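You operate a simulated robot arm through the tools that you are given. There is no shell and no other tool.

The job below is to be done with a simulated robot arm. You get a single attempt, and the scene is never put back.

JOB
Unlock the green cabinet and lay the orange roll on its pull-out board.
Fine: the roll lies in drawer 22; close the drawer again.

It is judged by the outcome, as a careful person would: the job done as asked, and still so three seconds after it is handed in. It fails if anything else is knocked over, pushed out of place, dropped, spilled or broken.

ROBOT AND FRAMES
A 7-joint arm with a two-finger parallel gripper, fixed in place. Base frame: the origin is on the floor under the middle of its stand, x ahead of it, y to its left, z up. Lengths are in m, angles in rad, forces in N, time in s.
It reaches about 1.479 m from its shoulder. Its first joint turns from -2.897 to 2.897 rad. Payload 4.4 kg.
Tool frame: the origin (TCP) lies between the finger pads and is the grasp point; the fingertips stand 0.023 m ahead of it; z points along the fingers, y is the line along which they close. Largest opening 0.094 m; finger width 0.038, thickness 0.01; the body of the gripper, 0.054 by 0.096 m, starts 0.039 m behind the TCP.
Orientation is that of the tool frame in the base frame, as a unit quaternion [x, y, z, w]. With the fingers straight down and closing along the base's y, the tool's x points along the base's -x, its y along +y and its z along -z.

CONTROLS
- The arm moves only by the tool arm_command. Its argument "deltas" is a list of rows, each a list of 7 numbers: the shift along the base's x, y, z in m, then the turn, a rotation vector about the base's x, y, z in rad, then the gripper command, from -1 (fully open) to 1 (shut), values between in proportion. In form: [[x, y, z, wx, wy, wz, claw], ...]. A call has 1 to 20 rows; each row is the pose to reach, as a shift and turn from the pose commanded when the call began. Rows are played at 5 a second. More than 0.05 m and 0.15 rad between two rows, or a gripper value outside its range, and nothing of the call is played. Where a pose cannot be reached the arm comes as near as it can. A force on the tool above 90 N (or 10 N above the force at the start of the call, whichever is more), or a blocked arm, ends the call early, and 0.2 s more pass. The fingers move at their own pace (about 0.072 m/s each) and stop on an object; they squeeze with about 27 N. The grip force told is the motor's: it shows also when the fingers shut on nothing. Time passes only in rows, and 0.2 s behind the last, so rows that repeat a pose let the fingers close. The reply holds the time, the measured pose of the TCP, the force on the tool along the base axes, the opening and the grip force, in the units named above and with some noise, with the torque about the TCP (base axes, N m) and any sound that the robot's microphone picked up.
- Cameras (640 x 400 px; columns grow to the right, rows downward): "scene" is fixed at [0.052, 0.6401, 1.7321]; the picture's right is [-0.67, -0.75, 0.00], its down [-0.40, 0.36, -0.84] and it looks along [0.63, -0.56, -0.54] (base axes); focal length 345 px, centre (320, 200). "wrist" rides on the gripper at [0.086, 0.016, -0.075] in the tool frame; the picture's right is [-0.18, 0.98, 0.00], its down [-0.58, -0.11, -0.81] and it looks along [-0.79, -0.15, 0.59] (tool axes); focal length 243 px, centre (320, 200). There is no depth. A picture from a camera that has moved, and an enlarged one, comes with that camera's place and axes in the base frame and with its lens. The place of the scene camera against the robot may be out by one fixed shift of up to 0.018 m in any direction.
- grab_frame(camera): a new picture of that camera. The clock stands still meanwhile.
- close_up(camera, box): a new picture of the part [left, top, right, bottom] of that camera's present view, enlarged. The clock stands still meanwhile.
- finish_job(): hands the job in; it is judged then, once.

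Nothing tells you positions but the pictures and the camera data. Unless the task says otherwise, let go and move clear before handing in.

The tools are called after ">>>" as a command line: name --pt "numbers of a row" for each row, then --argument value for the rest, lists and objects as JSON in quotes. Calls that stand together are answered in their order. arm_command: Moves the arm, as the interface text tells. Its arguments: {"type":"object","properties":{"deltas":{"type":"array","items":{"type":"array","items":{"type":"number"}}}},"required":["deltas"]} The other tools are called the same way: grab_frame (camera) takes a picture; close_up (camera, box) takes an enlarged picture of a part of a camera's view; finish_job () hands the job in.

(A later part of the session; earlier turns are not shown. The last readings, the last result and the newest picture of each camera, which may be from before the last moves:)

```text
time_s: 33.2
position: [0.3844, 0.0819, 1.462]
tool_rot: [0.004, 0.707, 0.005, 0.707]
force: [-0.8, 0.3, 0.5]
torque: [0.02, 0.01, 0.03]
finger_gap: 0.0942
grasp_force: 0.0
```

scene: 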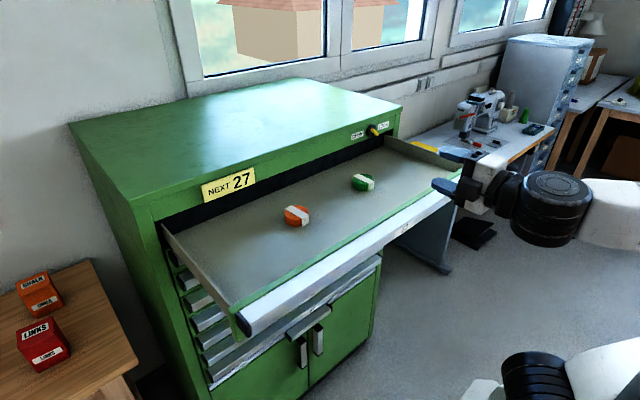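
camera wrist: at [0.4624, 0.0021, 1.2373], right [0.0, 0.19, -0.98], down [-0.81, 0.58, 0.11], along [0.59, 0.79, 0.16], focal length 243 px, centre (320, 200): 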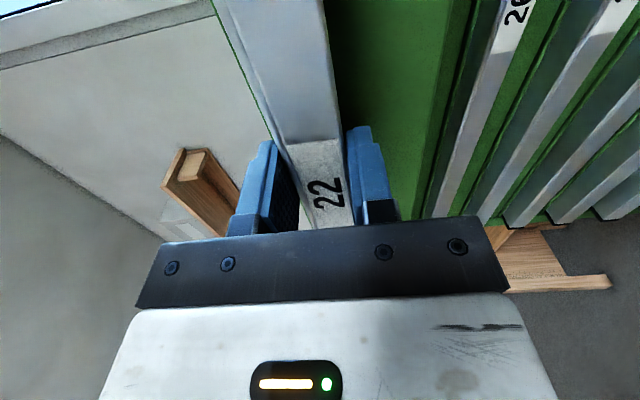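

>>> arm_command --pt "0.01 0.01 0 0 0.13 0 -1" --pt "0.02 0.02 0 0 0.26 0 -1" --pt "0.03 0.03 0 0 0.39 0 -1" --pt "0.04 0.04 0 0 0.52 0 -1" --pt "0.05 0.05 0 0 0.65 0 -1" --pt "0.06 0.06 0 0 0.78 0 -1" --pt "0.07 0.07 0 0 0.91 0 -1" --pt "0.08 0.08 0 0 1.04 0 -1" --pt "0.09 0.09 0 0 1.17 0 -1" --pt "0.1 0.1 0 0 1.3 0 -1" --pt "0.11 0.11 0 0 1.43 0 -1" --pt "0.12 0.12 0 0 1.5708 0 -1" --pt "0.12 0.12 0 0 1.5708 0 -1"

>>> grab_frame --camera "wrist"

>>> grab_frame --camera "scene"

```text
time_s: 36.0
position: [0.5037, 0.2018, 1.4623]
tool_rot: [0.005, 0.99, -0.123, 0.066]
force: [0.6, 0.2, 1.3]
torque: [-0.02, 0.04, 0.0]
finger_gap: 0.0939
grasp_force: 0.1
out of reach, approached as far as the arm can: row 8, 9, 10, 11, 12, 13
```

```text
taken
camera wrist: at [0.4085, 0.2336, 1.5194], right [0.21, 0.95, -0.22], down [0.47, 0.1, 0.88], along [0.86, -0.28, -0.43], focal length 243 px, centre (320, 200)
```

wrist: 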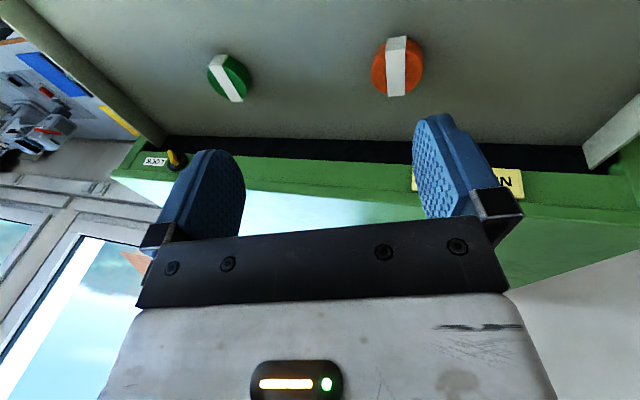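

```text
taken
```

scene: 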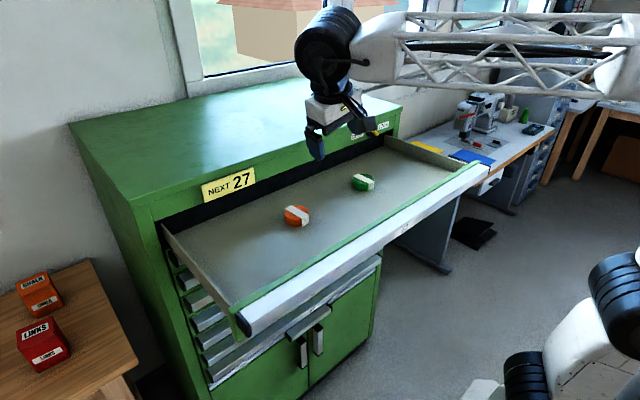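

The tool is tilted a little because the pose was out of reach up here. The orange roll shows at about (0.60, 0.224). I'll move over it and lower, then check orientation.

>>> arm_command --pt "0.02 0.005 -0.02 0 0 0 -1" --pt "0.04 0.01 -0.04 0 0 0 -1" --pt "0.06 0.015 -0.06 0 0 0 -1" --pt "0.07 0.02 -0.08 0 0 0 -1" --pt "0.07 0.02 -0.1 0 0 0 -1" --pt "0.07 0.02 -0.1 0 0 0 -1"

>>> grab_frame --camera "wrist"

>>> grab_frame --camera "scene"

```text
time_s: 37.4
position: [0.5736, 0.2205, 1.3637]
tool_rot: [0.007, 0.99, -0.123, 0.066]
force: [-0.6, 0.3, -0.1]
torque: [0.01, -0.02, -0.01]
finger_gap: 0.094
grasp_force: 0.1
```

```text
taken
camera wrist: at [0.4791, 0.2542, 1.419], right [0.21, 0.95, -0.21], down [0.47, 0.1, 0.88], along [0.86, -0.28, -0.43], focal length 243 px, centre (320, 200)
```

wrist: 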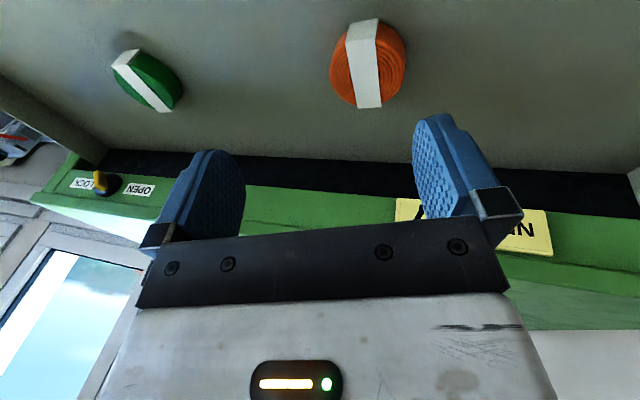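

```text
taken
```

scene: 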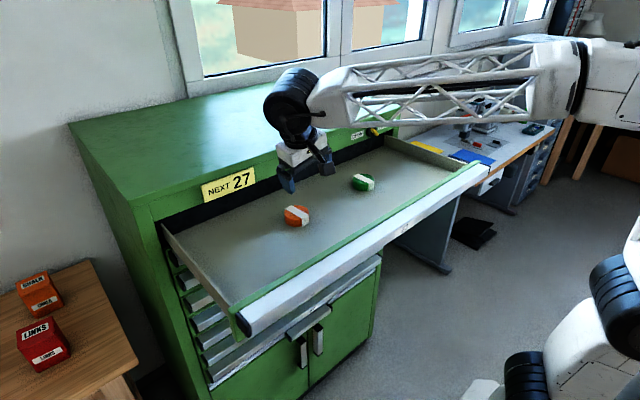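

>>> arm_command --pt "0.005 0.001 0 0.08 0.045 0.005 -1" --pt "0.01 0.002 0 0.165 0.09 0.01 -1" --pt "0.015 0.004 0 0.247 0.133 0.014 -1" --pt "0.02 0.004 0 0.247 0.133 0.014 -1" --pt "0.02 0.004 0 0.247 0.133 0.014 -1"

>>> grab_frame --camera "wrist"

>>> grab_frame --camera "scene"

```text
time_s: 38.6
position: [0.5952, 0.2267, 1.3516]
tool_rot: [-0.001, 0.99, -0.121, 0.067]
force: [0.3, -0.3, 0.0]
torque: [0.0, 0.01, -0.01]
finger_gap: 0.0939
grasp_force: 0.0
out of reach, approached as far as the arm can: row 1, 2, 3, 4, 5
```

```text
taken
camera wrist: at [0.4995, 0.2569, 1.409], right [0.2, 0.96, -0.21], down [0.47, 0.1, 0.88], along [0.86, -0.27, -0.43], focal length 243 px, centre (320, 200)
```

wrist: 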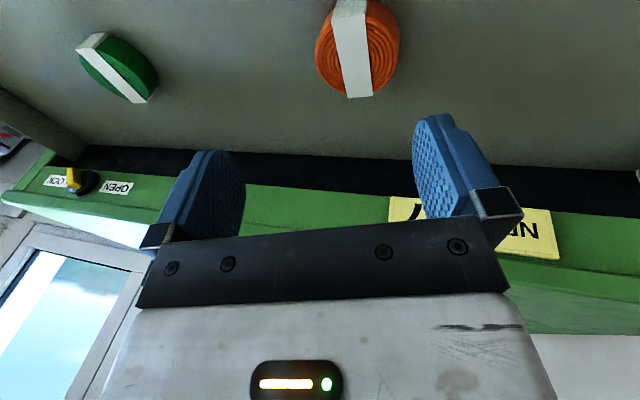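

```text
taken
```

scene: 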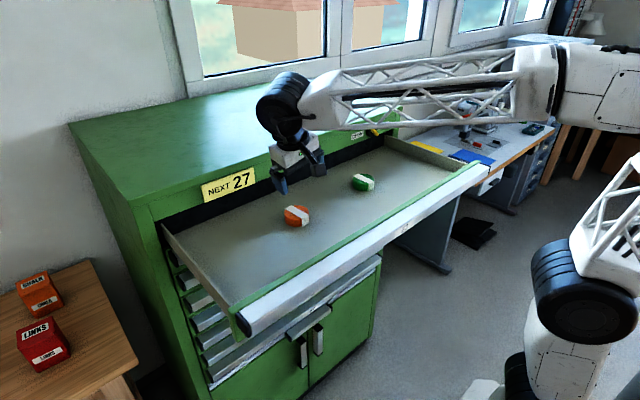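

The wrist is at a joint limit in this arm posture, leaving the tool tilted about 16°. I'll try turning the tool about the vertical, in line with the forearm, to free it.

>>> arm_command --pt "0 0 0.01 0 0 0.12 -1" --pt "0 0 0.02 0 0 0.24 -1" --pt "0 0 0.03 0 0 0.36 -1" --pt "0 0 0.03 0 0 0.48 -1" --pt "0 0 0.03 0 0 0.6 -1" --pt "0 0 0.03 0 0 0.6 -1"

>>> grab_frame --camera "scene"

```text
time_s: 40.0
position: [0.5838, 0.248, 1.3648]
tool_rot: [-0.209, 0.967, -0.112, 0.097]
force: [0.6, -0.5, -0.5]
torque: [-0.01, 0.0, 0.0]
finger_gap: 0.094
grasp_force: 0.1
out of reach, approached as far as the arm can: row 3, 4, 5, 6
```

```text
taken
```

scene: 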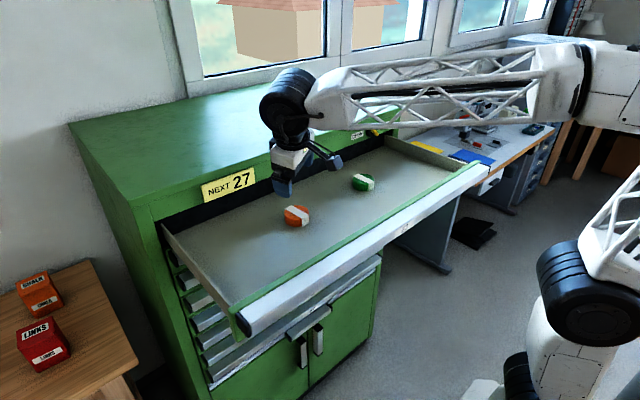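

Turning that way runs into the limit sooner, so I'll turn the other way about the vertical while correcting the tilt.

>>> arm_command --pt "0.001 -0.003 0.005 0.0345 0.0173 -0.1148 -1" --pt "0.002 -0.006 0.01 0.069 0.0345 -0.2295 -1" --pt "0.003 -0.009 0.01 0.1034 0.0518 -0.3443 -1" --pt "0.004 -0.012 0.01 0.1379 0.069 -0.459 -1" --pt "0.005 -0.016 0.01 0.1723 0.0863 -0.5738 -1" --pt "0.006 -0.02 0.01 0.2068 0.1035 -0.6885 -1" --pt "0.006 -0.023 0.01 0.2412 0.1208 -0.8033 -1" --pt "0.006 -0.023 0.01 0.2757 0.138 -0.918 -1" --pt "0.006 -0.023 0.01 0.2757 0.138 -0.918 -1"

>>> grab_frame --camera "scene"

>>> grab_frame --camera "wrist"

```text
time_s: 42.0
position: [0.5894, 0.2234, 1.3695]
tool_rot: [0.246, 0.959, -0.102, 0.094]
force: [0.4, 0.0, -0.2]
torque: [0.0, -0.01, 0.02]
finger_gap: 0.094
grasp_force: 0.1
out of reach, approached as far as the arm can: row 2, 3, 4, 5, 6, 7, 8, 9
```

```text
taken
```

scene: 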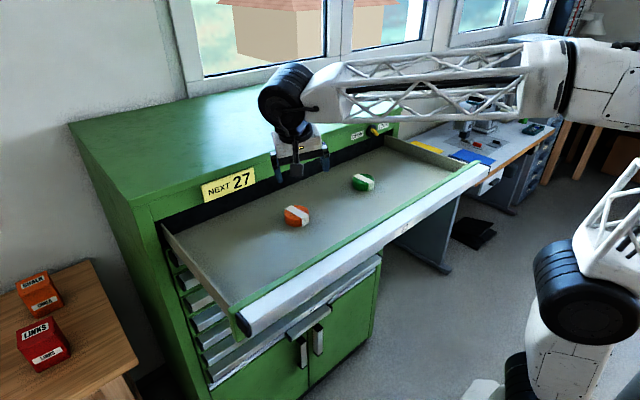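

```text
taken
camera wrist: at [0.5127, 0.293, 1.4185], right [0.64, 0.76, -0.1], down [0.34, -0.16, 0.93], along [0.69, -0.63, -0.36], focal length 243 px, centre (320, 200)
```

wrist: 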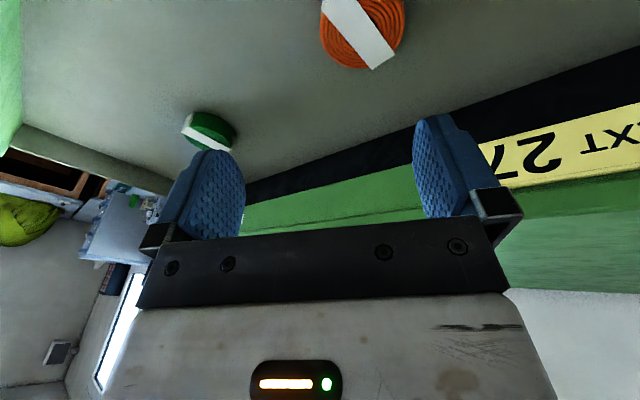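

The tilt is the same at any yaw, so the limit is in how the arm folds at this side. I'll go back toward the starting side, where straight-down was reachable, upright the tool there, then slide across.

>>> arm_command --pt "0 -0.03 0.01 0.0207 0.0191 0.0499 -1" --pt "-0.004 -0.06 0.02 0.0414 0.0381 0.0998 -1" --pt "-0.008 -0.09 0.03 0.0621 0.0572 0.1496 -1" --pt "-0.012 -0.12 0.04 0.0828 0.0762 0.1995 -1" --pt "-0.016 -0.15 0.05 0.1035 0.0953 0.2494 -1" --pt "-0.016 -0.18 0.06 0.1242 0.1144 0.2993 -1" --pt "-0.016 -0.21 0.06 0.1449 0.1334 0.3492 -1" --pt "-0.016 -0.24 0.06 0.1656 0.1525 0.399 -1" --pt "-0.016 -0.27 0.06 0.1863 0.1715 0.4489 -1" --pt "-0.016 -0.3 0.06 0.207 0.1906 0.4988 -1" --pt "-0.016 -0.3 0.06 0.207 0.1906 0.4988 -1"

>>> grab_frame --camera "scene"

```text
time_s: 44.4
position: [0.5718, -0.0318, 1.4254]
tool_rot: [0.037, 0.989, -0.137, 0.031]
force: [0.5, 1.0, -0.9]
torque: [-0.03, -0.02, 0.02]
finger_gap: 0.094
grasp_force: 0.1
out of reach, approached as far as the arm can: row 2, 3, 4, 5, 6, 7, 8, 9, 10, 11
```

```text
taken
```

scene: 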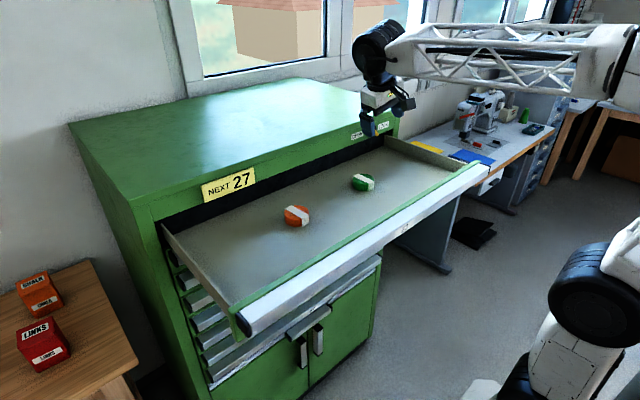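

The wrist seems to have flipped into its mirrored solution when I moved across with the tool level, which puts one joint at its stop. To undo that, I'll level the tool, swing it through the forearm's line to the other side, and then point it down again, all in free space above the drawer.

>>> arm_command --pt "-0.01 0 0.002 0.013 -0.1249 0.0227 -1" --pt "-0.02 0 0.004 0.0261 -0.2498 0.0454 -1" --pt "-0.03 0 0.006 0.0391 -0.3746 0.0681 -1" --pt "-0.04 0 0.008 0.0521 -0.4995 0.0908 -1" --pt "-0.05 0 0.01 0.0652 -0.6244 0.1135 -1" --pt "-0.06 0 0.012 0.0782 -0.7493 0.1362 -1" --pt "-0.07 0 0.014 0.0912 -0.8741 0.1588 -1" --pt "-0.08 0 0.016 0.1043 -0.999 0.1815 -1" --pt "-0.09 0 0.018 0.1173 -1.1239 0.2042 -1" --pt "-0.1 0 0.02 0.1303 -1.2488 0.2269 -1" --pt "-0.11 0 0.02 0.1434 -1.3736 0.2496 -1" --pt "-0.12 0 0.02 0.1564 -1.4985 0.2723 -1" --pt "-0.12 0 0.02 0.1564 -1.4985 0.2723 -1"

>>> grab_frame --camera "scene"

```text
time_s: 47.2
position: [0.4548, -0.0326, 1.4457]
tool_rot: [0.002, 0.706, -0.001, 0.708]
force: [-0.2, 0.3, -0.1]
torque: [0.0, -0.01, -0.01]
finger_gap: 0.0941
grasp_force: 0.0
out of reach, approached as far as the arm can: row 3, 4, 5, 6, 7, 8, 9, 10, 11, 12
```

```text
taken
```

scene: 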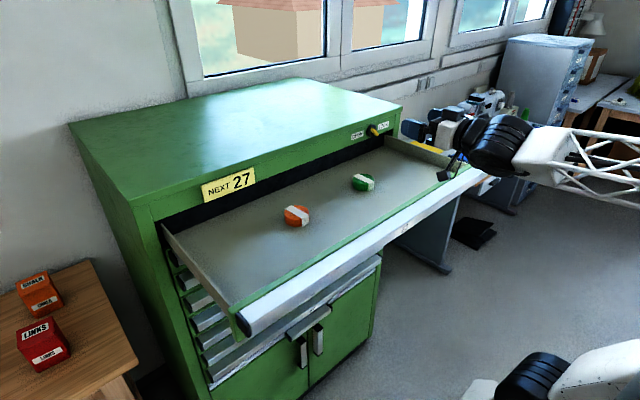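

The tool is level again. Now I'll swing it left through the forearm's line, tilting slightly upward along the way.

>>> arm_command --pt "-0.008 0.01 0.002 0 -0.0335 0.1228 -1" --pt "-0.016 0.02 0.004 0 -0.067 0.2456 -1" --pt "-0.024 0.03 0.006 0 -0.1005 0.3684 -1" --pt "-0.032 0.04 0.008 0 -0.134 0.4912 -1" --pt "-0.04 0.05 0.01 0 -0.1675 0.614 -1" --pt "-0.048 0.06 0.012 0 -0.201 0.7368 -1" --pt "-0.056 0.07 0.014 0 -0.2345 0.8596 -1" --pt "-0.064 0.08 0.016 0 -0.268 0.9824 -1" --pt "-0.072 0.09 0.018 0 -0.3015 1.1052 -1" --pt "-0.08 0.1 0.02 0 -0.335 1.228 -1" --pt "-0.08 0.11 0.02 0 -0.368 1.351 -1" --pt "-0.08 0.11 0.02 0 -0.368 1.351 -1"

>>> grab_frame --camera "scene"

```text
time_s: 49.8
position: [0.376, 0.0778, 1.4665]
tool_rot: [-0.439, 0.42, 0.441, 0.661]
force: [-1.0, -0.4, -0.6]
torque: [0.02, 0.0, -0.03]
finger_gap: 0.0939
grasp_force: 0.1
```

```text
taken
```

scene: 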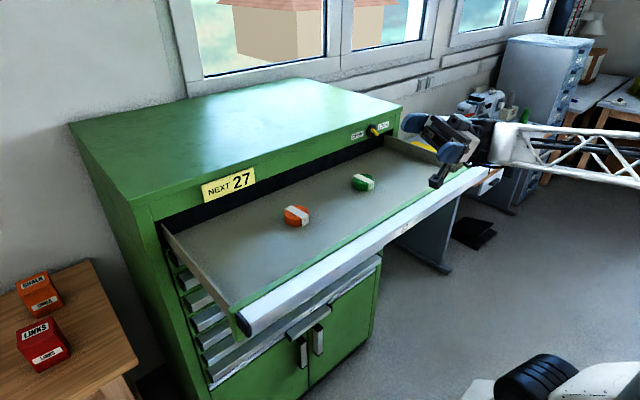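

No limit this time. I'll swing a bit further left, then begin pitching down.

>>> arm_command --pt "0 0.01 0 0 0 0.12 -1" --pt "0 0.02 0 0 0 0.24 -1" --pt "0 0.03 0 0 0 0.36 -1" --pt "0 0.03 0 0 0 0.45 -1" --pt "0 0.03 0 0 0 0.45 -1"

```text
time_s: 51.2
position: [0.3996, 0.1051, 1.4509]
tool_rot: [-0.506, 0.323, 0.589, 0.542]
force: [-0.7, 0.6, 2.5]
torque: [-0.1, -0.01, -0.05]
finger_gap: 0.0938
grasp_force: 0.0
out of reach, approached as far as the arm can: row 4
stopped in row 5: the arm was blocked; the commanded pose is now the measured one
```

>>> grab_frame --camera "scene"

>>> grab_frame --camera "wrist"

```text
taken
```

scene: 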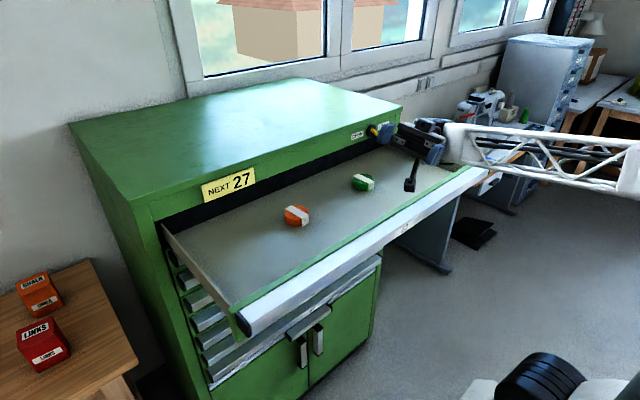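

```text
taken
camera wrist: at [0.4118, 0.0585, 1.3458], right [-0.97, -0.26, 0.01], down [0.25, -0.91, 0.34], along [-0.08, 0.33, 0.94], focal length 243 px, centre (320, 200)
```

wrist: 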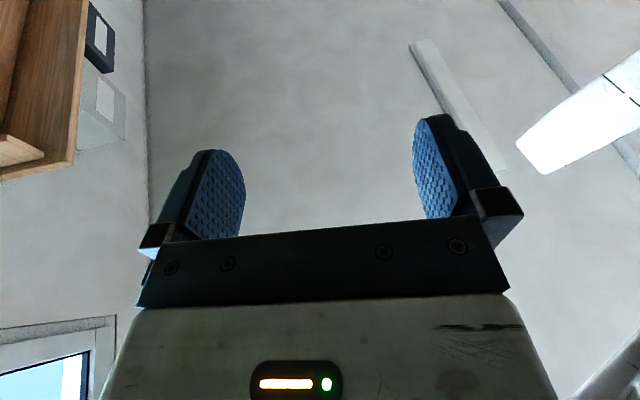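

The hand is now on the other side of the forearm's line and nothing was touched. I'll pitch down in stages.

>>> arm_command --pt "0.005 -0.005 0.005 -0.1195 -0.0316 0 -1" --pt "0.01 -0.01 0.01 -0.239 -0.0633 0 -1" --pt "0.015 -0.015 0.015 -0.3584 -0.0949 0 -1" --pt "0.02 -0.02 0.02 -0.4779 -0.1266 0 -1" --pt "0.025 -0.025 0.02 -0.5974 -0.1582 0 -1" --pt "0.03 -0.03 0.02 -0.7168 -0.1898 0 -1" --pt "0.035 -0.035 0.02 -0.8363 -0.2215 0 -1" --pt "0.035 -0.035 0.02 -0.8363 -0.2215 0 -1"

>>> grab_frame --camera "scene"

```text
time_s: 53.0
position: [0.4343, 0.0695, 1.4706]
tool_rot: [0.742, -0.474, -0.349, -0.32]
force: [0.2, 0.0, -0.1]
torque: [-0.01, 0.02, 0.01]
finger_gap: 0.094
grasp_force: 0.0
```

```text
taken
```

scene: 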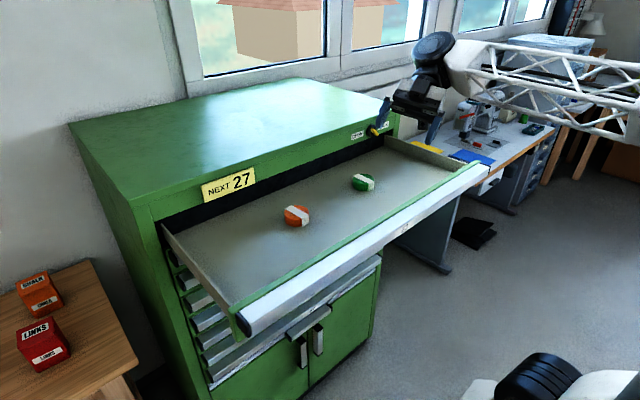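

>>> arm_command --pt "0.01 0.008 0 -0.1195 -0.0316 0 -1" --pt "0.02 0.016 0 -0.239 -0.0633 0 -1" --pt "0.03 0.024 0 -0.3584 -0.0949 0 -1" --pt "0.04 0.032 0 -0.4779 -0.1266 0 -1" --pt "0.05 0.04 0 -0.5974 -0.1582 0 -1" --pt "0.06 0.05 0 -0.7168 -0.1898 0 -1" --pt "0.07 0.06 0 -0.8363 -0.2215 0 -1" --pt "0.08 0.07 0 -0.9557 -0.2531 0 -1" --pt "0.08 0.07 0 -0.9557 -0.2531 0 -1"

>>> grab_frame --camera "scene"

>>> grab_frame --camera "wrist"

```text
time_s: 55.0
position: [0.5157, 0.139, 1.471]
tool_rot: [0.843, -0.539, 0.0, 0.002]
force: [-0.5, 0.0, -0.4]
torque: [0.0, 0.01, -0.04]
finger_gap: 0.094
grasp_force: 0.0
```

```text
taken
```

scene: 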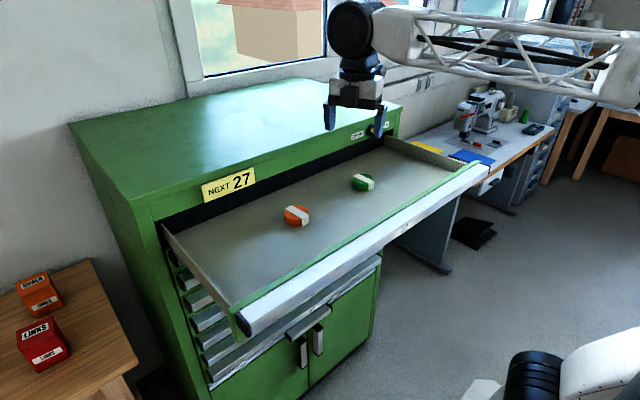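

```text
taken
camera wrist: at [0.5363, 0.0537, 1.5462], right [-0.97, -0.25, 0.0], down [-0.14, 0.58, 0.8], along [-0.2, 0.78, -0.59], focal length 243 px, centre (320, 200)
```

wrist: 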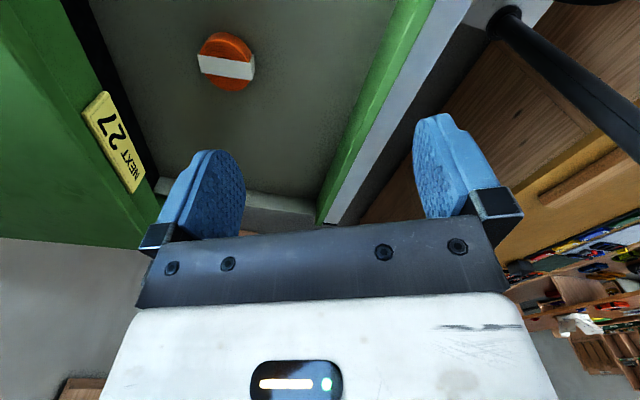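

The tool now points exactly down with no joint limit. The orange roll is centred near (0.611, 0.225). I'll move above it while turning so the fingers close across the orange sides and miss the white band.

>>> arm_command --pt "0.01 0.009 0 0 0 -0.13 -1" --pt "0.02 0.018 0 0 0 -0.26 -1" --pt "0.03 0.027 0 0 0 -0.39 -1" --pt "0.04 0.036 -0.01 0 0 -0.52 -1" --pt "0.05 0.045 -0.02 0 0 -0.65 -1" --pt "0.06 0.054 -0.04 0 0 -0.78 -1" --pt "0.07 0.063 -0.06 0 0 -0.91 -1" --pt "0.08 0.072 -0.08 0 0 -1.04 -1" --pt "0.09 0.081 -0.1 0 0 -1.17 -1" --pt "0.095 0.086 -0.12 0 0 -1.3 -1" --pt "0.095 0.086 -0.12 0 0 -1.3 -1"

>>> grab_frame --camera "scene"

>>> grab_frame --camera "wrist"

```text
time_s: 57.4
position: [0.6108, 0.2252, 1.3512]
tool_rot: [-0.345, 0.939, 0.001, -0.001]
force: [0.3, -0.1, -0.4]
torque: [0.0, -0.02, 0.02]
finger_gap: 0.094
grasp_force: 0.0
```

```text
taken
```

scene: 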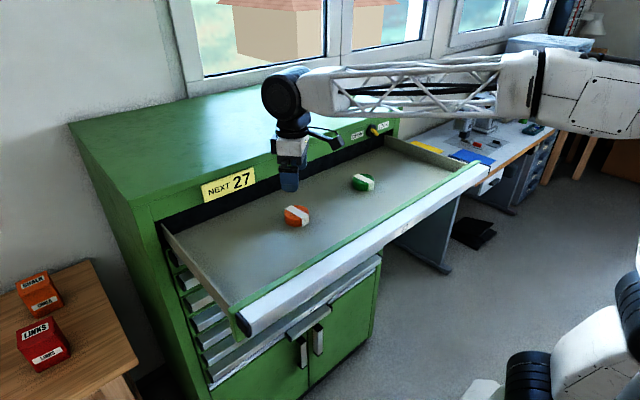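

```text
taken
camera wrist: at [0.5347, 0.1816, 1.4263], right [-0.49, 0.87, 0.0], down [0.52, 0.29, 0.81], along [0.7, 0.4, -0.59], focal length 243 px, centre (320, 200)
```

wrist: 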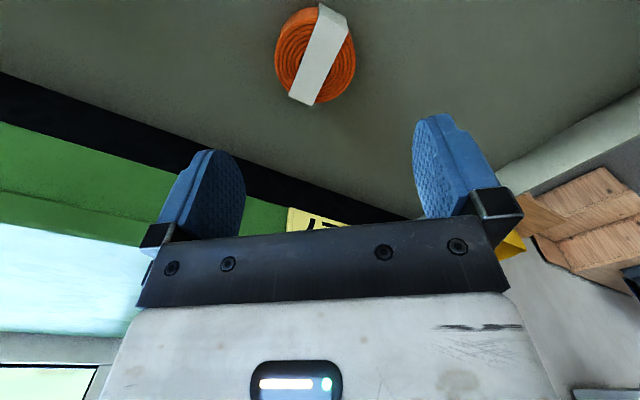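

Well aligned. I'll descend partway and check again.

>>> arm_command --pt "0 -0.001 -0.02 0 0 0 -1" --pt "0 -0.002 -0.04 0 0 0 -1" --pt "0 -0.0025 -0.06 0 0 0 -1" --pt "0 -0.0025 -0.08 0 0 0 -1" --pt "0 -0.0025 -0.09 0 0 0 -1" --pt "0 -0.0025 -0.09 0 0 0 -1"

>>> grab_frame --camera "wrist"

>>> close_up --camera "scene" --box '[230, 140, 390, 240]'

```text
time_s: 58.8
position: [0.6091, 0.223, 1.2608]
tool_rot: [-0.346, 0.938, 0.002, -0.001]
force: [-0.4, 0.0, 0.1]
torque: [0.03, -0.04, 0.0]
finger_gap: 0.094
grasp_force: 0.1
```

```text
taken
camera wrist: at [0.5328, 0.1785, 1.3361], right [-0.5, 0.87, 0.0], down [0.52, 0.29, 0.81], along [0.7, 0.4, -0.59], focal length 243 px, centre (320, 200)
```

wrist: 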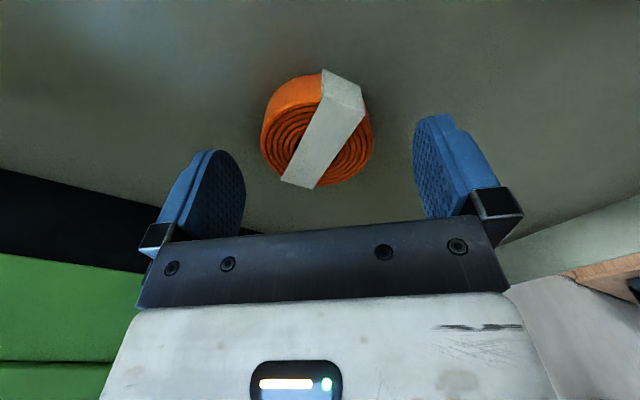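

```text
4.00 times, centred on (310, 190) of scene
camera zoom: at [0.052, 0.6401, 1.7321], right [-0.67, -0.75, 0.0], down [-0.4, 0.36, -0.84], along [0.63, -0.56, -0.54], focal length 1380 px, centre (360, 240)
```

zoom: 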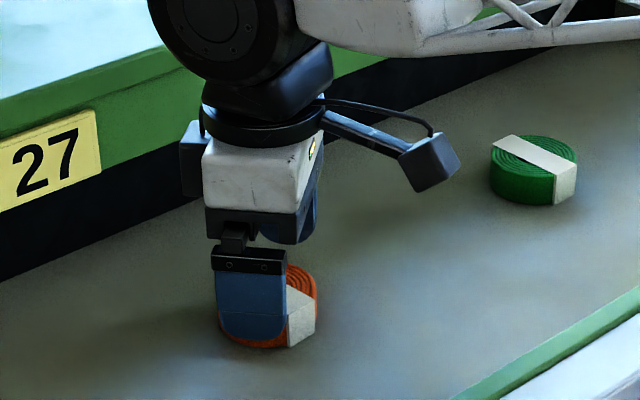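

>>> arm_command --pt "0 -0.001 -0.006 0 0 0 -1" --pt "0 -0.001 -0.012 0 0 0 -1" --pt "0 -0.001 -0.018 0 0 0 -1" --pt "0 -0.001 -0.022 0 0 0 -1" --pt "0 -0.001 -0.022 0 0 0 -1"

>>> grab_frame --camera "wrist"

>>> close_up --camera "scene" --box '[260, 180, 340, 230]'

```text
time_s: 60.0
position: [0.6102, 0.223, 1.2391]
tool_rot: [-0.345, 0.939, 0.001, -0.002]
force: [-0.7, 0.2, 0.4]
torque: [0.02, 0.02, -0.02]
finger_gap: 0.0939
grasp_force: 0.0
```

```text
taken
camera wrist: at [0.5334, 0.1782, 1.3137], right [-0.5, 0.87, 0.0], down [0.52, 0.29, 0.81], along [0.7, 0.4, -0.59], focal length 243 px, centre (320, 200)
```

wrist: 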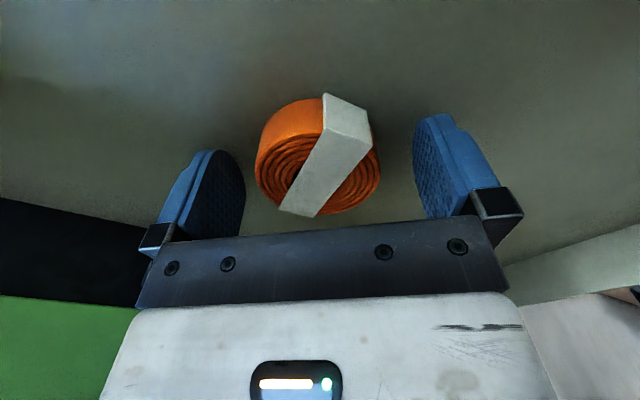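

```text
8.00 times, centred on (300, 205) of scene
camera zoom: at [0.052, 0.6401, 1.7321], right [-0.67, -0.75, 0.0], down [-0.4, 0.36, -0.84], along [0.63, -0.56, -0.54], focal length 2760 px, centre (480, 160)
```

zoom: 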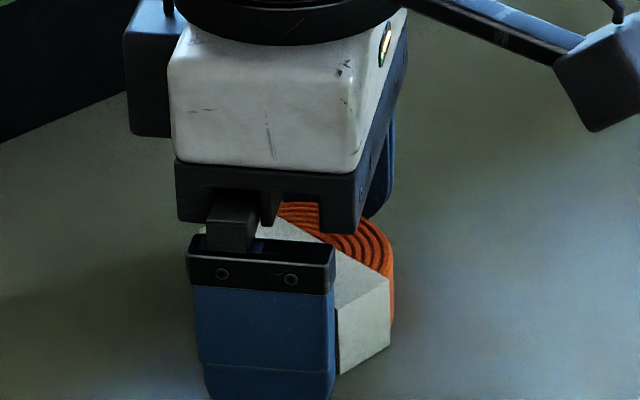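

The roll is centred between the fingers. A bit lower, then close.

>>> arm_command --pt "0 0 -0.004 0 0 0 -1" --pt "0 0 -0.008 0 0 0 -1" --pt "0 0 -0.008 0 0 0 -0.6" --pt "0 0 -0.008 0 0 0 0" --pt "0 0 -0.008 0 0 0 0.5" --pt "0 0 -0.008 0 0 0 1" --pt "0 0 -0.008 0 0 0 1" --pt "0 0 -0.008 0 0 0 1"

>>> grab_frame --camera "wrist"

```text
time_s: 61.8
position: [0.6104, 0.2227, 1.2343]
tool_rot: [-0.345, 0.938, 0.002, 0.002]
force: [0.3, -17.3, 83.2]
torque: [-2.76, -0.33, 0.12]
finger_gap: 0.0602
grasp_force: 27.5
```

```text
taken
camera wrist: at [0.533, 0.1773, 1.308], right [-0.5, 0.87, 0.0], down [0.51, 0.29, 0.81], along [0.7, 0.4, -0.59], focal length 243 px, centre (320, 200)
```

wrist: 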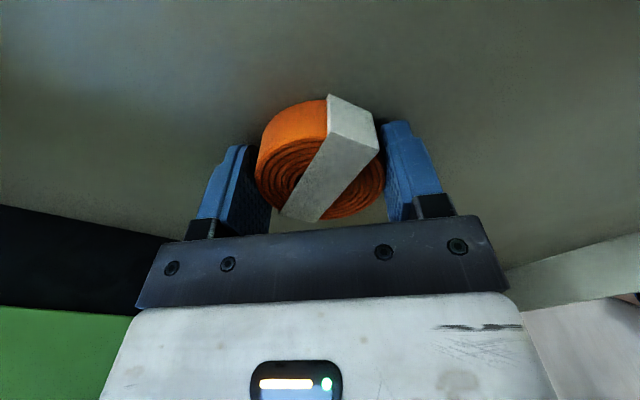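

The roll is held (gap 60 mm), with the fingertips touching the drawer floor. I'll lift gently.

>>> arm_command --pt "0 0 0.004 0 0 0 1" --pt "0 0 0.008 0 0 0 1" --pt "0 0 0.02 0 0 0 1" --pt "0 0 0.04 0 0 0 1" --pt "0 0 0.06 0 0 0 1" --pt "0 0 0.09 0 0 0 1" --pt "0 0 0.12 0 0 0 1" --pt "0 0 0.15 0 0 0 1" --pt "0 0 0.18 0 0 0 1" --pt "0 0 0.2 0 0 0 1"

>>> grab_frame --camera "wrist"

>>> grab_frame --camera "scene"

```text
time_s: 64.0
position: [0.6097, 0.2225, 1.4332]
tool_rot: [-0.345, 0.939, 0.002, 0.0]
force: [0.3, -0.1, 0.3]
torque: [-0.03, 0.0, -0.01]
finger_gap: 0.0
grasp_force: 27.0
```

```text
taken
camera wrist: at [0.5334, 0.1786, 1.5078], right [-0.5, 0.87, 0.0], down [0.52, 0.29, 0.81], along [0.7, 0.4, -0.59], focal length 243 px, centre (320, 200)
```

wrist: 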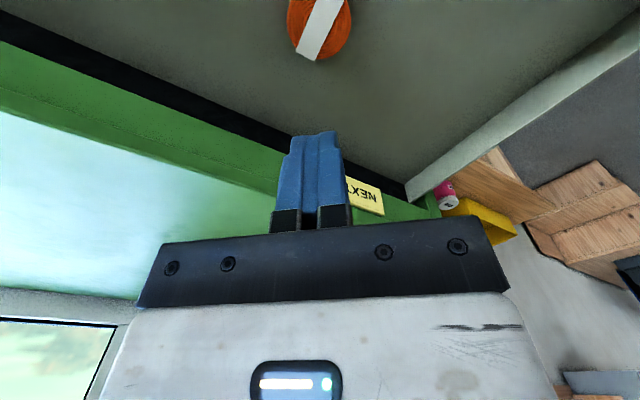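

```text
taken
```

scene: 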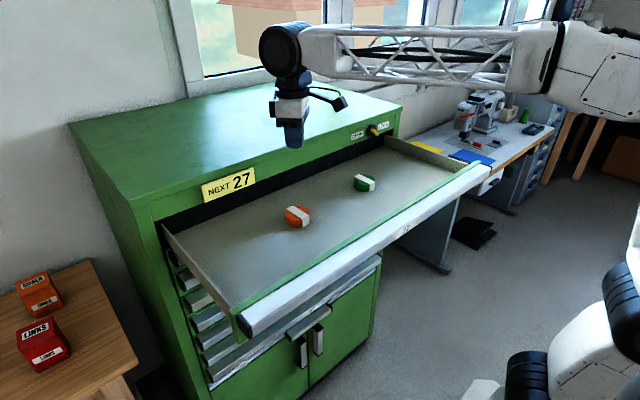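

The roll slipped out of the grip and is still in the drawer. Let me look at it closely before trying again.

>>> close_up --camera "scene" --box '[260, 185, 340, 235]'

>>> close_up --camera "wrist" --box '[240, 0, 400, 100]'

```text
8.00 times, centred on (300, 210) of scene
camera zoom: at [0.052, 0.6401, 1.7321], right [-0.67, -0.75, 0.0], down [-0.4, 0.36, -0.84], along [0.63, -0.56, -0.54], focal length 2760 px, centre (480, 120)
```

zoom: 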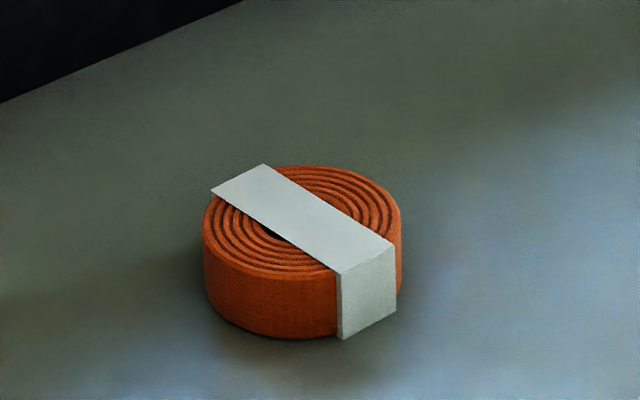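

```text
4.00 times, centred on (320, 50) of wrist
camera zoom: at [0.5334, 0.1786, 1.5078], right [-0.5, 0.87, 0.0], down [0.52, 0.29, 0.81], along [0.7, 0.4, -0.59], focal length 970 px, centre (320, 800)
```

zoom: 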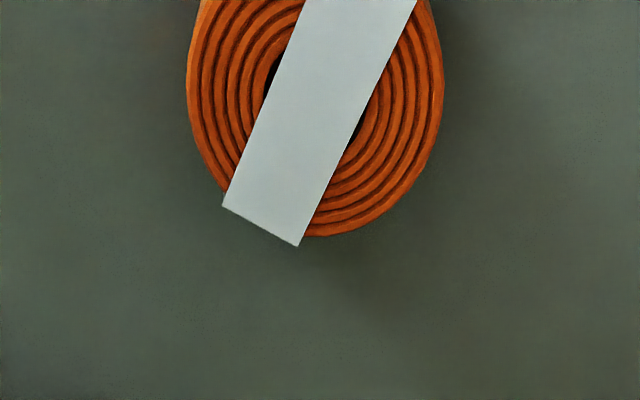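

The roll looks undisturbed: still flat, about 61 mm across and 24 mm tall, on a floor at z ≈ 1.211. Last time the fingertips were jammed on the floor while closing, so this time I'll stop 3 mm above it.

>>> arm_command --pt "0 0 -0.01 0 0 0 -1" --pt "0 0 -0.03 0 0 0 -1" --pt "0 0 -0.05 0 0 0 -1" --pt "0 0 -0.08 0 0 0 -1" --pt "0 0 -0.11 0 0 0 -1" --pt "0 0 -0.14 0 0 0 -1" --pt "0 0 -0.16 0 0 0 -1" --pt "0 0 -0.175 0 0 0 -1" --pt "0 0 -0.185 0 0 0 -1" --pt "0 0 -0.192 0 0 0 -1" --pt "0 0 -0.195 0 0 0 -1" --pt "0 0 -0.195 0 0 0 -1"

>>> grab_frame --camera "wrist"

```text
time_s: 66.6
position: [0.6101, 0.2225, 1.235]
tool_rot: [-0.346, 0.938, 0.001, -0.001]
force: [0.4, -0.1, 0.5]
torque: [0.0, -0.01, -0.01]
finger_gap: 0.0942
grasp_force: 0.0
```

```text
taken
camera wrist: at [0.5349, 0.1775, 1.3109], right [-0.5, 0.87, 0.0], down [0.52, 0.29, 0.81], along [0.7, 0.4, -0.59], focal length 243 px, centre (320, 200)
```

wrist: 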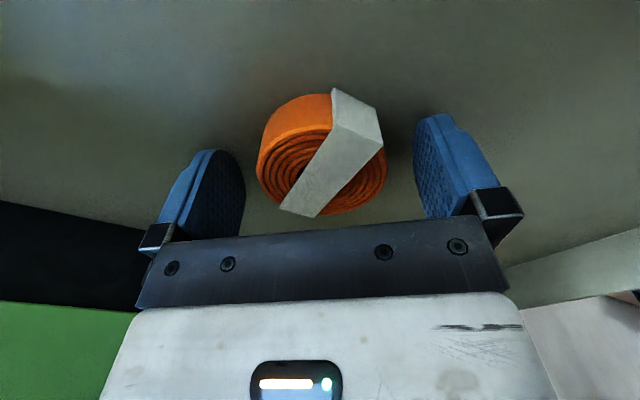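

>>> arm_command --pt "0 0 0.002 0 0 0 -0.5" --pt "0 0 0.002 0 0 0 0" --pt "0 0 0.002 0 0 0 0.5" --pt "0 0 0.002 0 0 0 1" --pt "0 0 0.002 0 0 0 1" --pt "0 0 0.002 0 0 0 1" --pt "0 0 0.002 0 0 0 1"

>>> grab_frame --camera "wrist"

>>> close_up --camera "scene" --box '[260, 175, 340, 225]'

```text
time_s: 68.2
position: [0.6104, 0.2224, 1.2377]
tool_rot: [-0.345, 0.939, 0.001, 0.0]
force: [0.0, -0.7, 0.2]
torque: [-0.03, -0.02, 0.01]
finger_gap: 0.0599
grasp_force: 27.0
```

```text
taken
camera wrist: at [0.5345, 0.1776, 1.3132], right [-0.5, 0.87, 0.0], down [0.52, 0.29, 0.81], along [0.7, 0.4, -0.59], focal length 243 px, centre (320, 200)
```

wrist: 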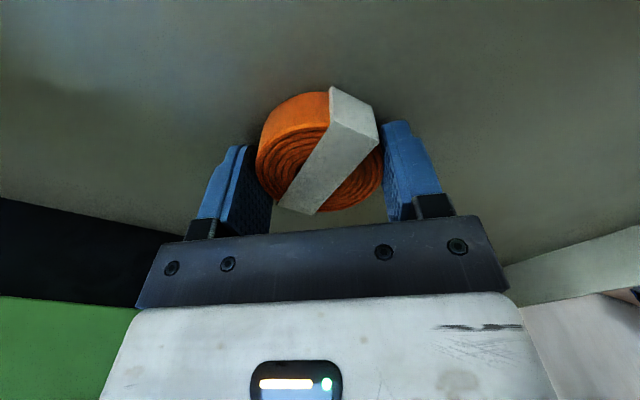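

```text
8.00 times, centred on (300, 200) of scene
camera zoom: at [0.052, 0.6401, 1.7321], right [-0.67, -0.75, 0.0], down [-0.4, 0.36, -0.84], along [0.63, -0.56, -0.54], focal length 2760 px, centre (480, 200)
```

zoom: 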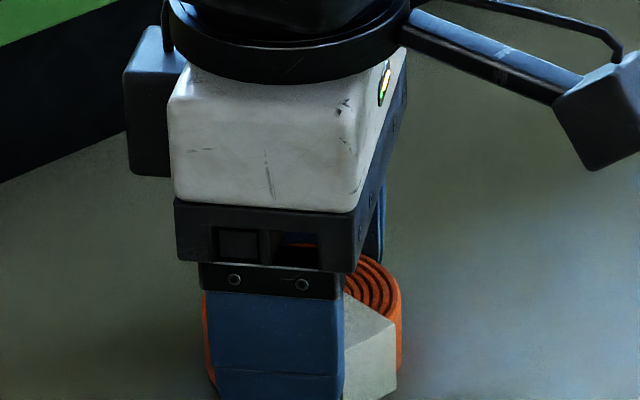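

Gripped with no floor contact. I'll lift 1 cm slowly and check whether it holds.

>>> arm_command --pt "0 0 0.002 0 0 0 1" --pt "0 0 0.004 0 0 0 1" --pt "0 0 0.006 0 0 0 1" --pt "0 0 0.008 0 0 0 1" --pt "0 0 0.01 0 0 0 1"

>>> grab_frame --camera "wrist"

>>> close_up --camera "scene" --box '[260, 175, 340, 225]'

```text
time_s: 69.4
position: [0.6089, 0.2223, 1.2478]
tool_rot: [-0.345, 0.938, 0.001, -0.001]
force: [0.5, -0.1, 0.5]
torque: [0.0, 0.0, -0.01]
finger_gap: 0.0596
grasp_force: 27.0
```

```text
taken
camera wrist: at [0.5337, 0.1784, 1.3226], right [-0.5, 0.87, 0.0], down [0.52, 0.29, 0.81], along [0.7, 0.4, -0.59], focal length 243 px, centre (320, 200)
```

wrist: 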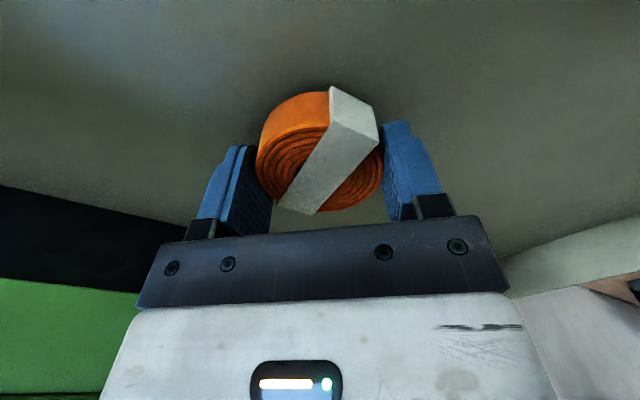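

```text
8.00 times, centred on (300, 200) of scene
camera zoom: at [0.052, 0.6401, 1.7321], right [-0.67, -0.75, 0.0], down [-0.4, 0.36, -0.84], along [0.63, -0.56, -0.54], focal length 2760 px, centre (480, 200)
```

zoom: 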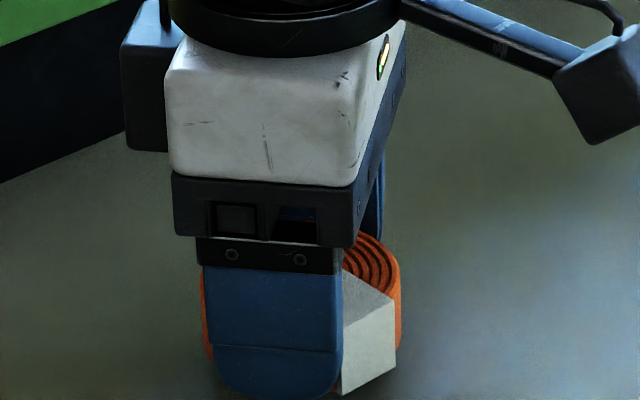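

The roll is secure and rising with the hand. I'll park it on the cabinet top while I close the drawer and pull out the board. Lifting clear first.

>>> arm_command --pt "0 0 0.01 0 0 0 1" --pt "0 0 0.025 0 0 0 1" --pt "0 0 0.045 0 0 0 1" --pt "0 0 0.065 0 0 0 1" --pt "0 0 0.085 0 0 0 1" --pt "0 0 0.105 0 0 0 1" --pt "0 0 0.125 0 0 0 1" --pt "0 0 0.145 0 0 0 1" --pt "0 0 0.165 0 0 0 1" --pt "0 0 0.185 0 0 0 1" --pt "0 0 0.2 0 0 0 1"

>>> grab_frame --camera "scene"

>>> grab_frame --camera "wrist"

```text
time_s: 71.8
position: [0.6099, 0.2235, 1.4486]
tool_rot: [-0.346, 0.938, 0.001, -0.001]
force: [0.1, -0.2, -0.8]
torque: [-0.01, -0.01, 0.0]
finger_gap: 0.0596
grasp_force: 26.0
```

```text
taken
```

scene: 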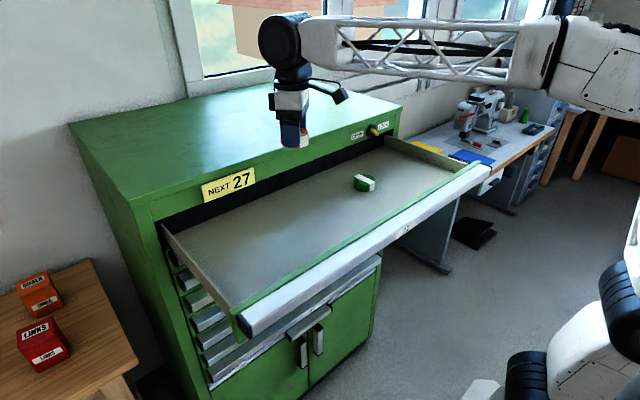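

```text
taken
camera wrist: at [0.5336, 0.1781, 1.5233], right [-0.5, 0.87, 0.0], down [0.52, 0.29, 0.81], along [0.7, 0.4, -0.59], focal length 243 px, centre (320, 200)
```

wrist: 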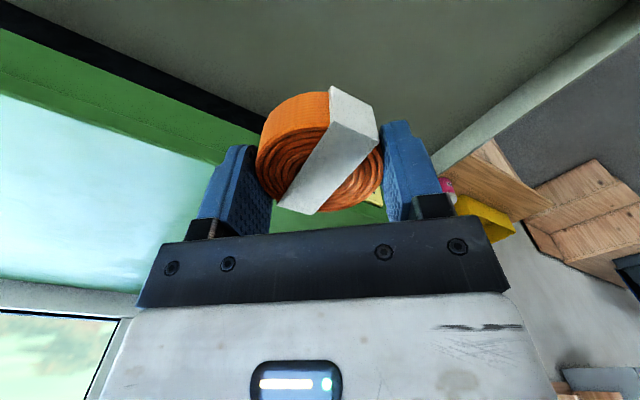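

Held securely. I'll move over the front part of the cabinet top, then lower it carefully.

>>> arm_command --pt "0.03 0 0 0 0 0 1" --pt "0.07 0 0 0 0 0 1" --pt "0.11 0 0 0 0 0 1" --pt "0.15 0 0 0 0 0 1" --pt "0.19 0 0 0 0 0 1" --pt "0.22 0 -0.01 0 0 0 1" --pt "0.22 0 -0.03 0 0 0 1" --pt "0.22 0 -0.05 0 0 0 1" --pt "0.22 0 -0.05 0 0 0 1"

>>> close_up --camera "scene" --box '[200, 40, 360, 140]'

>>> grab_frame --camera "wrist"

```text
time_s: 73.8
position: [0.8283, 0.2235, 1.3988]
tool_rot: [-0.345, 0.939, 0.001, 0.0]
force: [-1.0, 0.5, -1.2]
torque: [-0.01, 0.01, -0.01]
finger_gap: 0.0596
grasp_force: 26.9
```

```text
4.00 times, centred on (280, 90) of scene
camera zoom: at [0.052, 0.6401, 1.7321], right [-0.67, -0.75, 0.0], down [-0.4, 0.36, -0.84], along [0.63, -0.56, -0.54], focal length 1380 px, centre (480, 640)
```

zoom: 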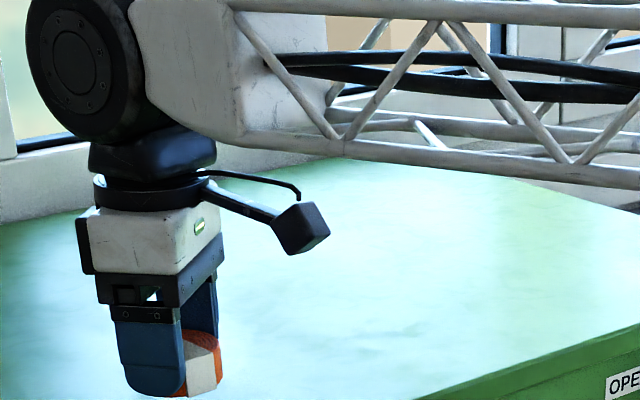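

```text
taken
camera wrist: at [0.7529, 0.1787, 1.4743], right [-0.5, 0.87, 0.0], down [0.52, 0.29, 0.81], along [0.7, 0.4, -0.59], focal length 243 px, centre (320, 200)
```

wrist: 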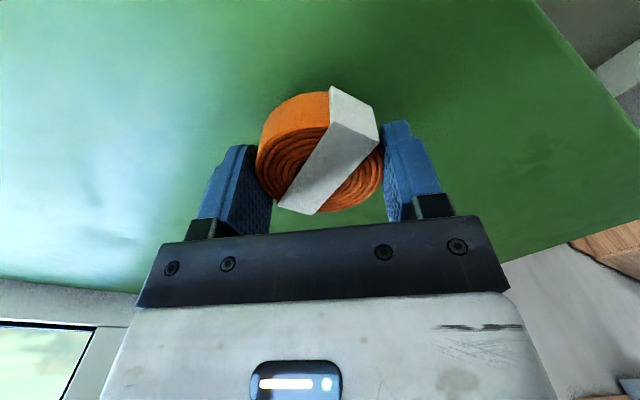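

>>> arm_command --pt "0 0 -0.005 0 0 0 1" --pt "0 0 -0.01 0 0 0 1" --pt "0 0 -0.014 0 0 0 1" --pt "0 0 -0.018 0 0 0 1" --pt "0 0 -0.018 0 0 0 1"

>>> close_up --camera "scene" --box '[210, 100, 290, 150]'

```text
time_s: 75.0
position: [0.8297, 0.2237, 1.379]
tool_rot: [-0.344, 0.939, 0.001, -0.001]
force: [-0.3, -0.1, 0.3]
torque: [-0.01, -0.01, 0.01]
finger_gap: 0.0597
grasp_force: 27.2
```

```text
8.00 times, centred on (250, 125) of scene
camera zoom: at [0.052, 0.6401, 1.7321], right [-0.67, -0.75, 0.0], down [-0.4, 0.36, -0.84], along [0.63, -0.56, -0.54], focal length 2760 px, centre (880, 800)
```

zoom: 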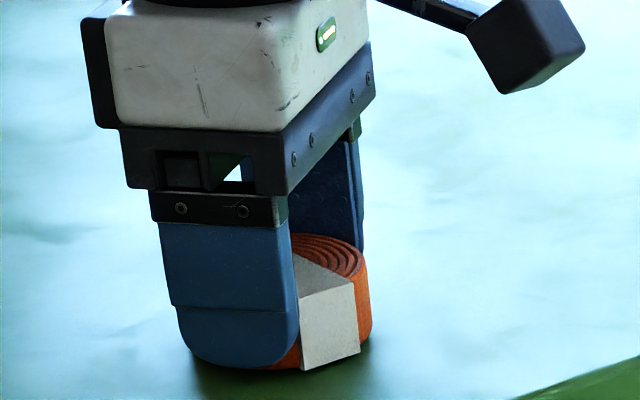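

>>> arm_command --pt "0 0 -0.001 0 0 0 1" --pt "0 0 -0.002 0 0 0 1" --pt "0 0 -0.003 0 0 0 1"

```text
time_s: 75.8
position: [0.829, 0.2236, 1.3779]
tool_rot: [-0.345, 0.938, 0.001, 0.0]
force: [3.6, -1.1, 9.8]
torque: [-0.2, -0.1, 0.04]
finger_gap: 0.0597
grasp_force: 27.4
```

The roll has touched the cabinet top (9.8 N). Releasing and rising straight up.

>>> arm_command --pt "0 0 0 0 0 0 0.2" --pt "0 0 0 0 0 0 -0.2" --pt "0 0 0 0 0 0 -0.7" --pt "0 0 0.001 0 0 0 -1" --pt "0 0 0.01 0 0 0 -1" --pt "0 0 0.03 0 0 0 -1" --pt "0 0 0.06 0 0 0 -1" --pt "0 0 0.1 0 0 0 -1"

>>> grab_frame --camera "scene"

>>> grab_frame --camera "wrist"

```text
time_s: 77.6
position: [0.8302, 0.2224, 1.4774]
tool_rot: [-0.345, 0.939, 0.001, -0.002]
force: [0.5, -0.3, -0.7]
torque: [0.01, 0.01, -0.03]
finger_gap: 0.094
grasp_force: 0.1
```

```text
taken
```

scene: 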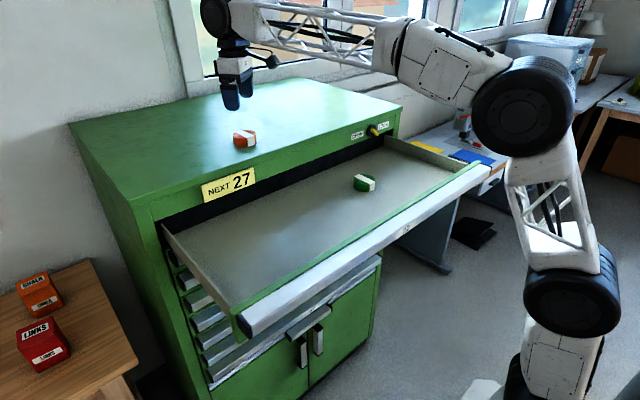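

```text
taken
camera wrist: at [0.7543, 0.178, 1.5532], right [-0.5, 0.87, 0.0], down [0.52, 0.29, 0.81], along [0.7, 0.4, -0.59], focal length 243 px, centre (320, 200)
```

wrist: 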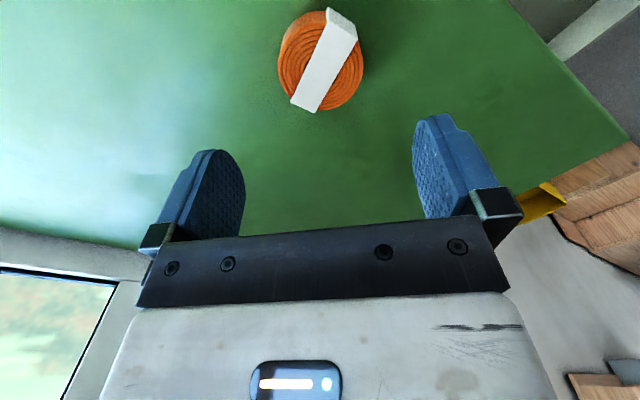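

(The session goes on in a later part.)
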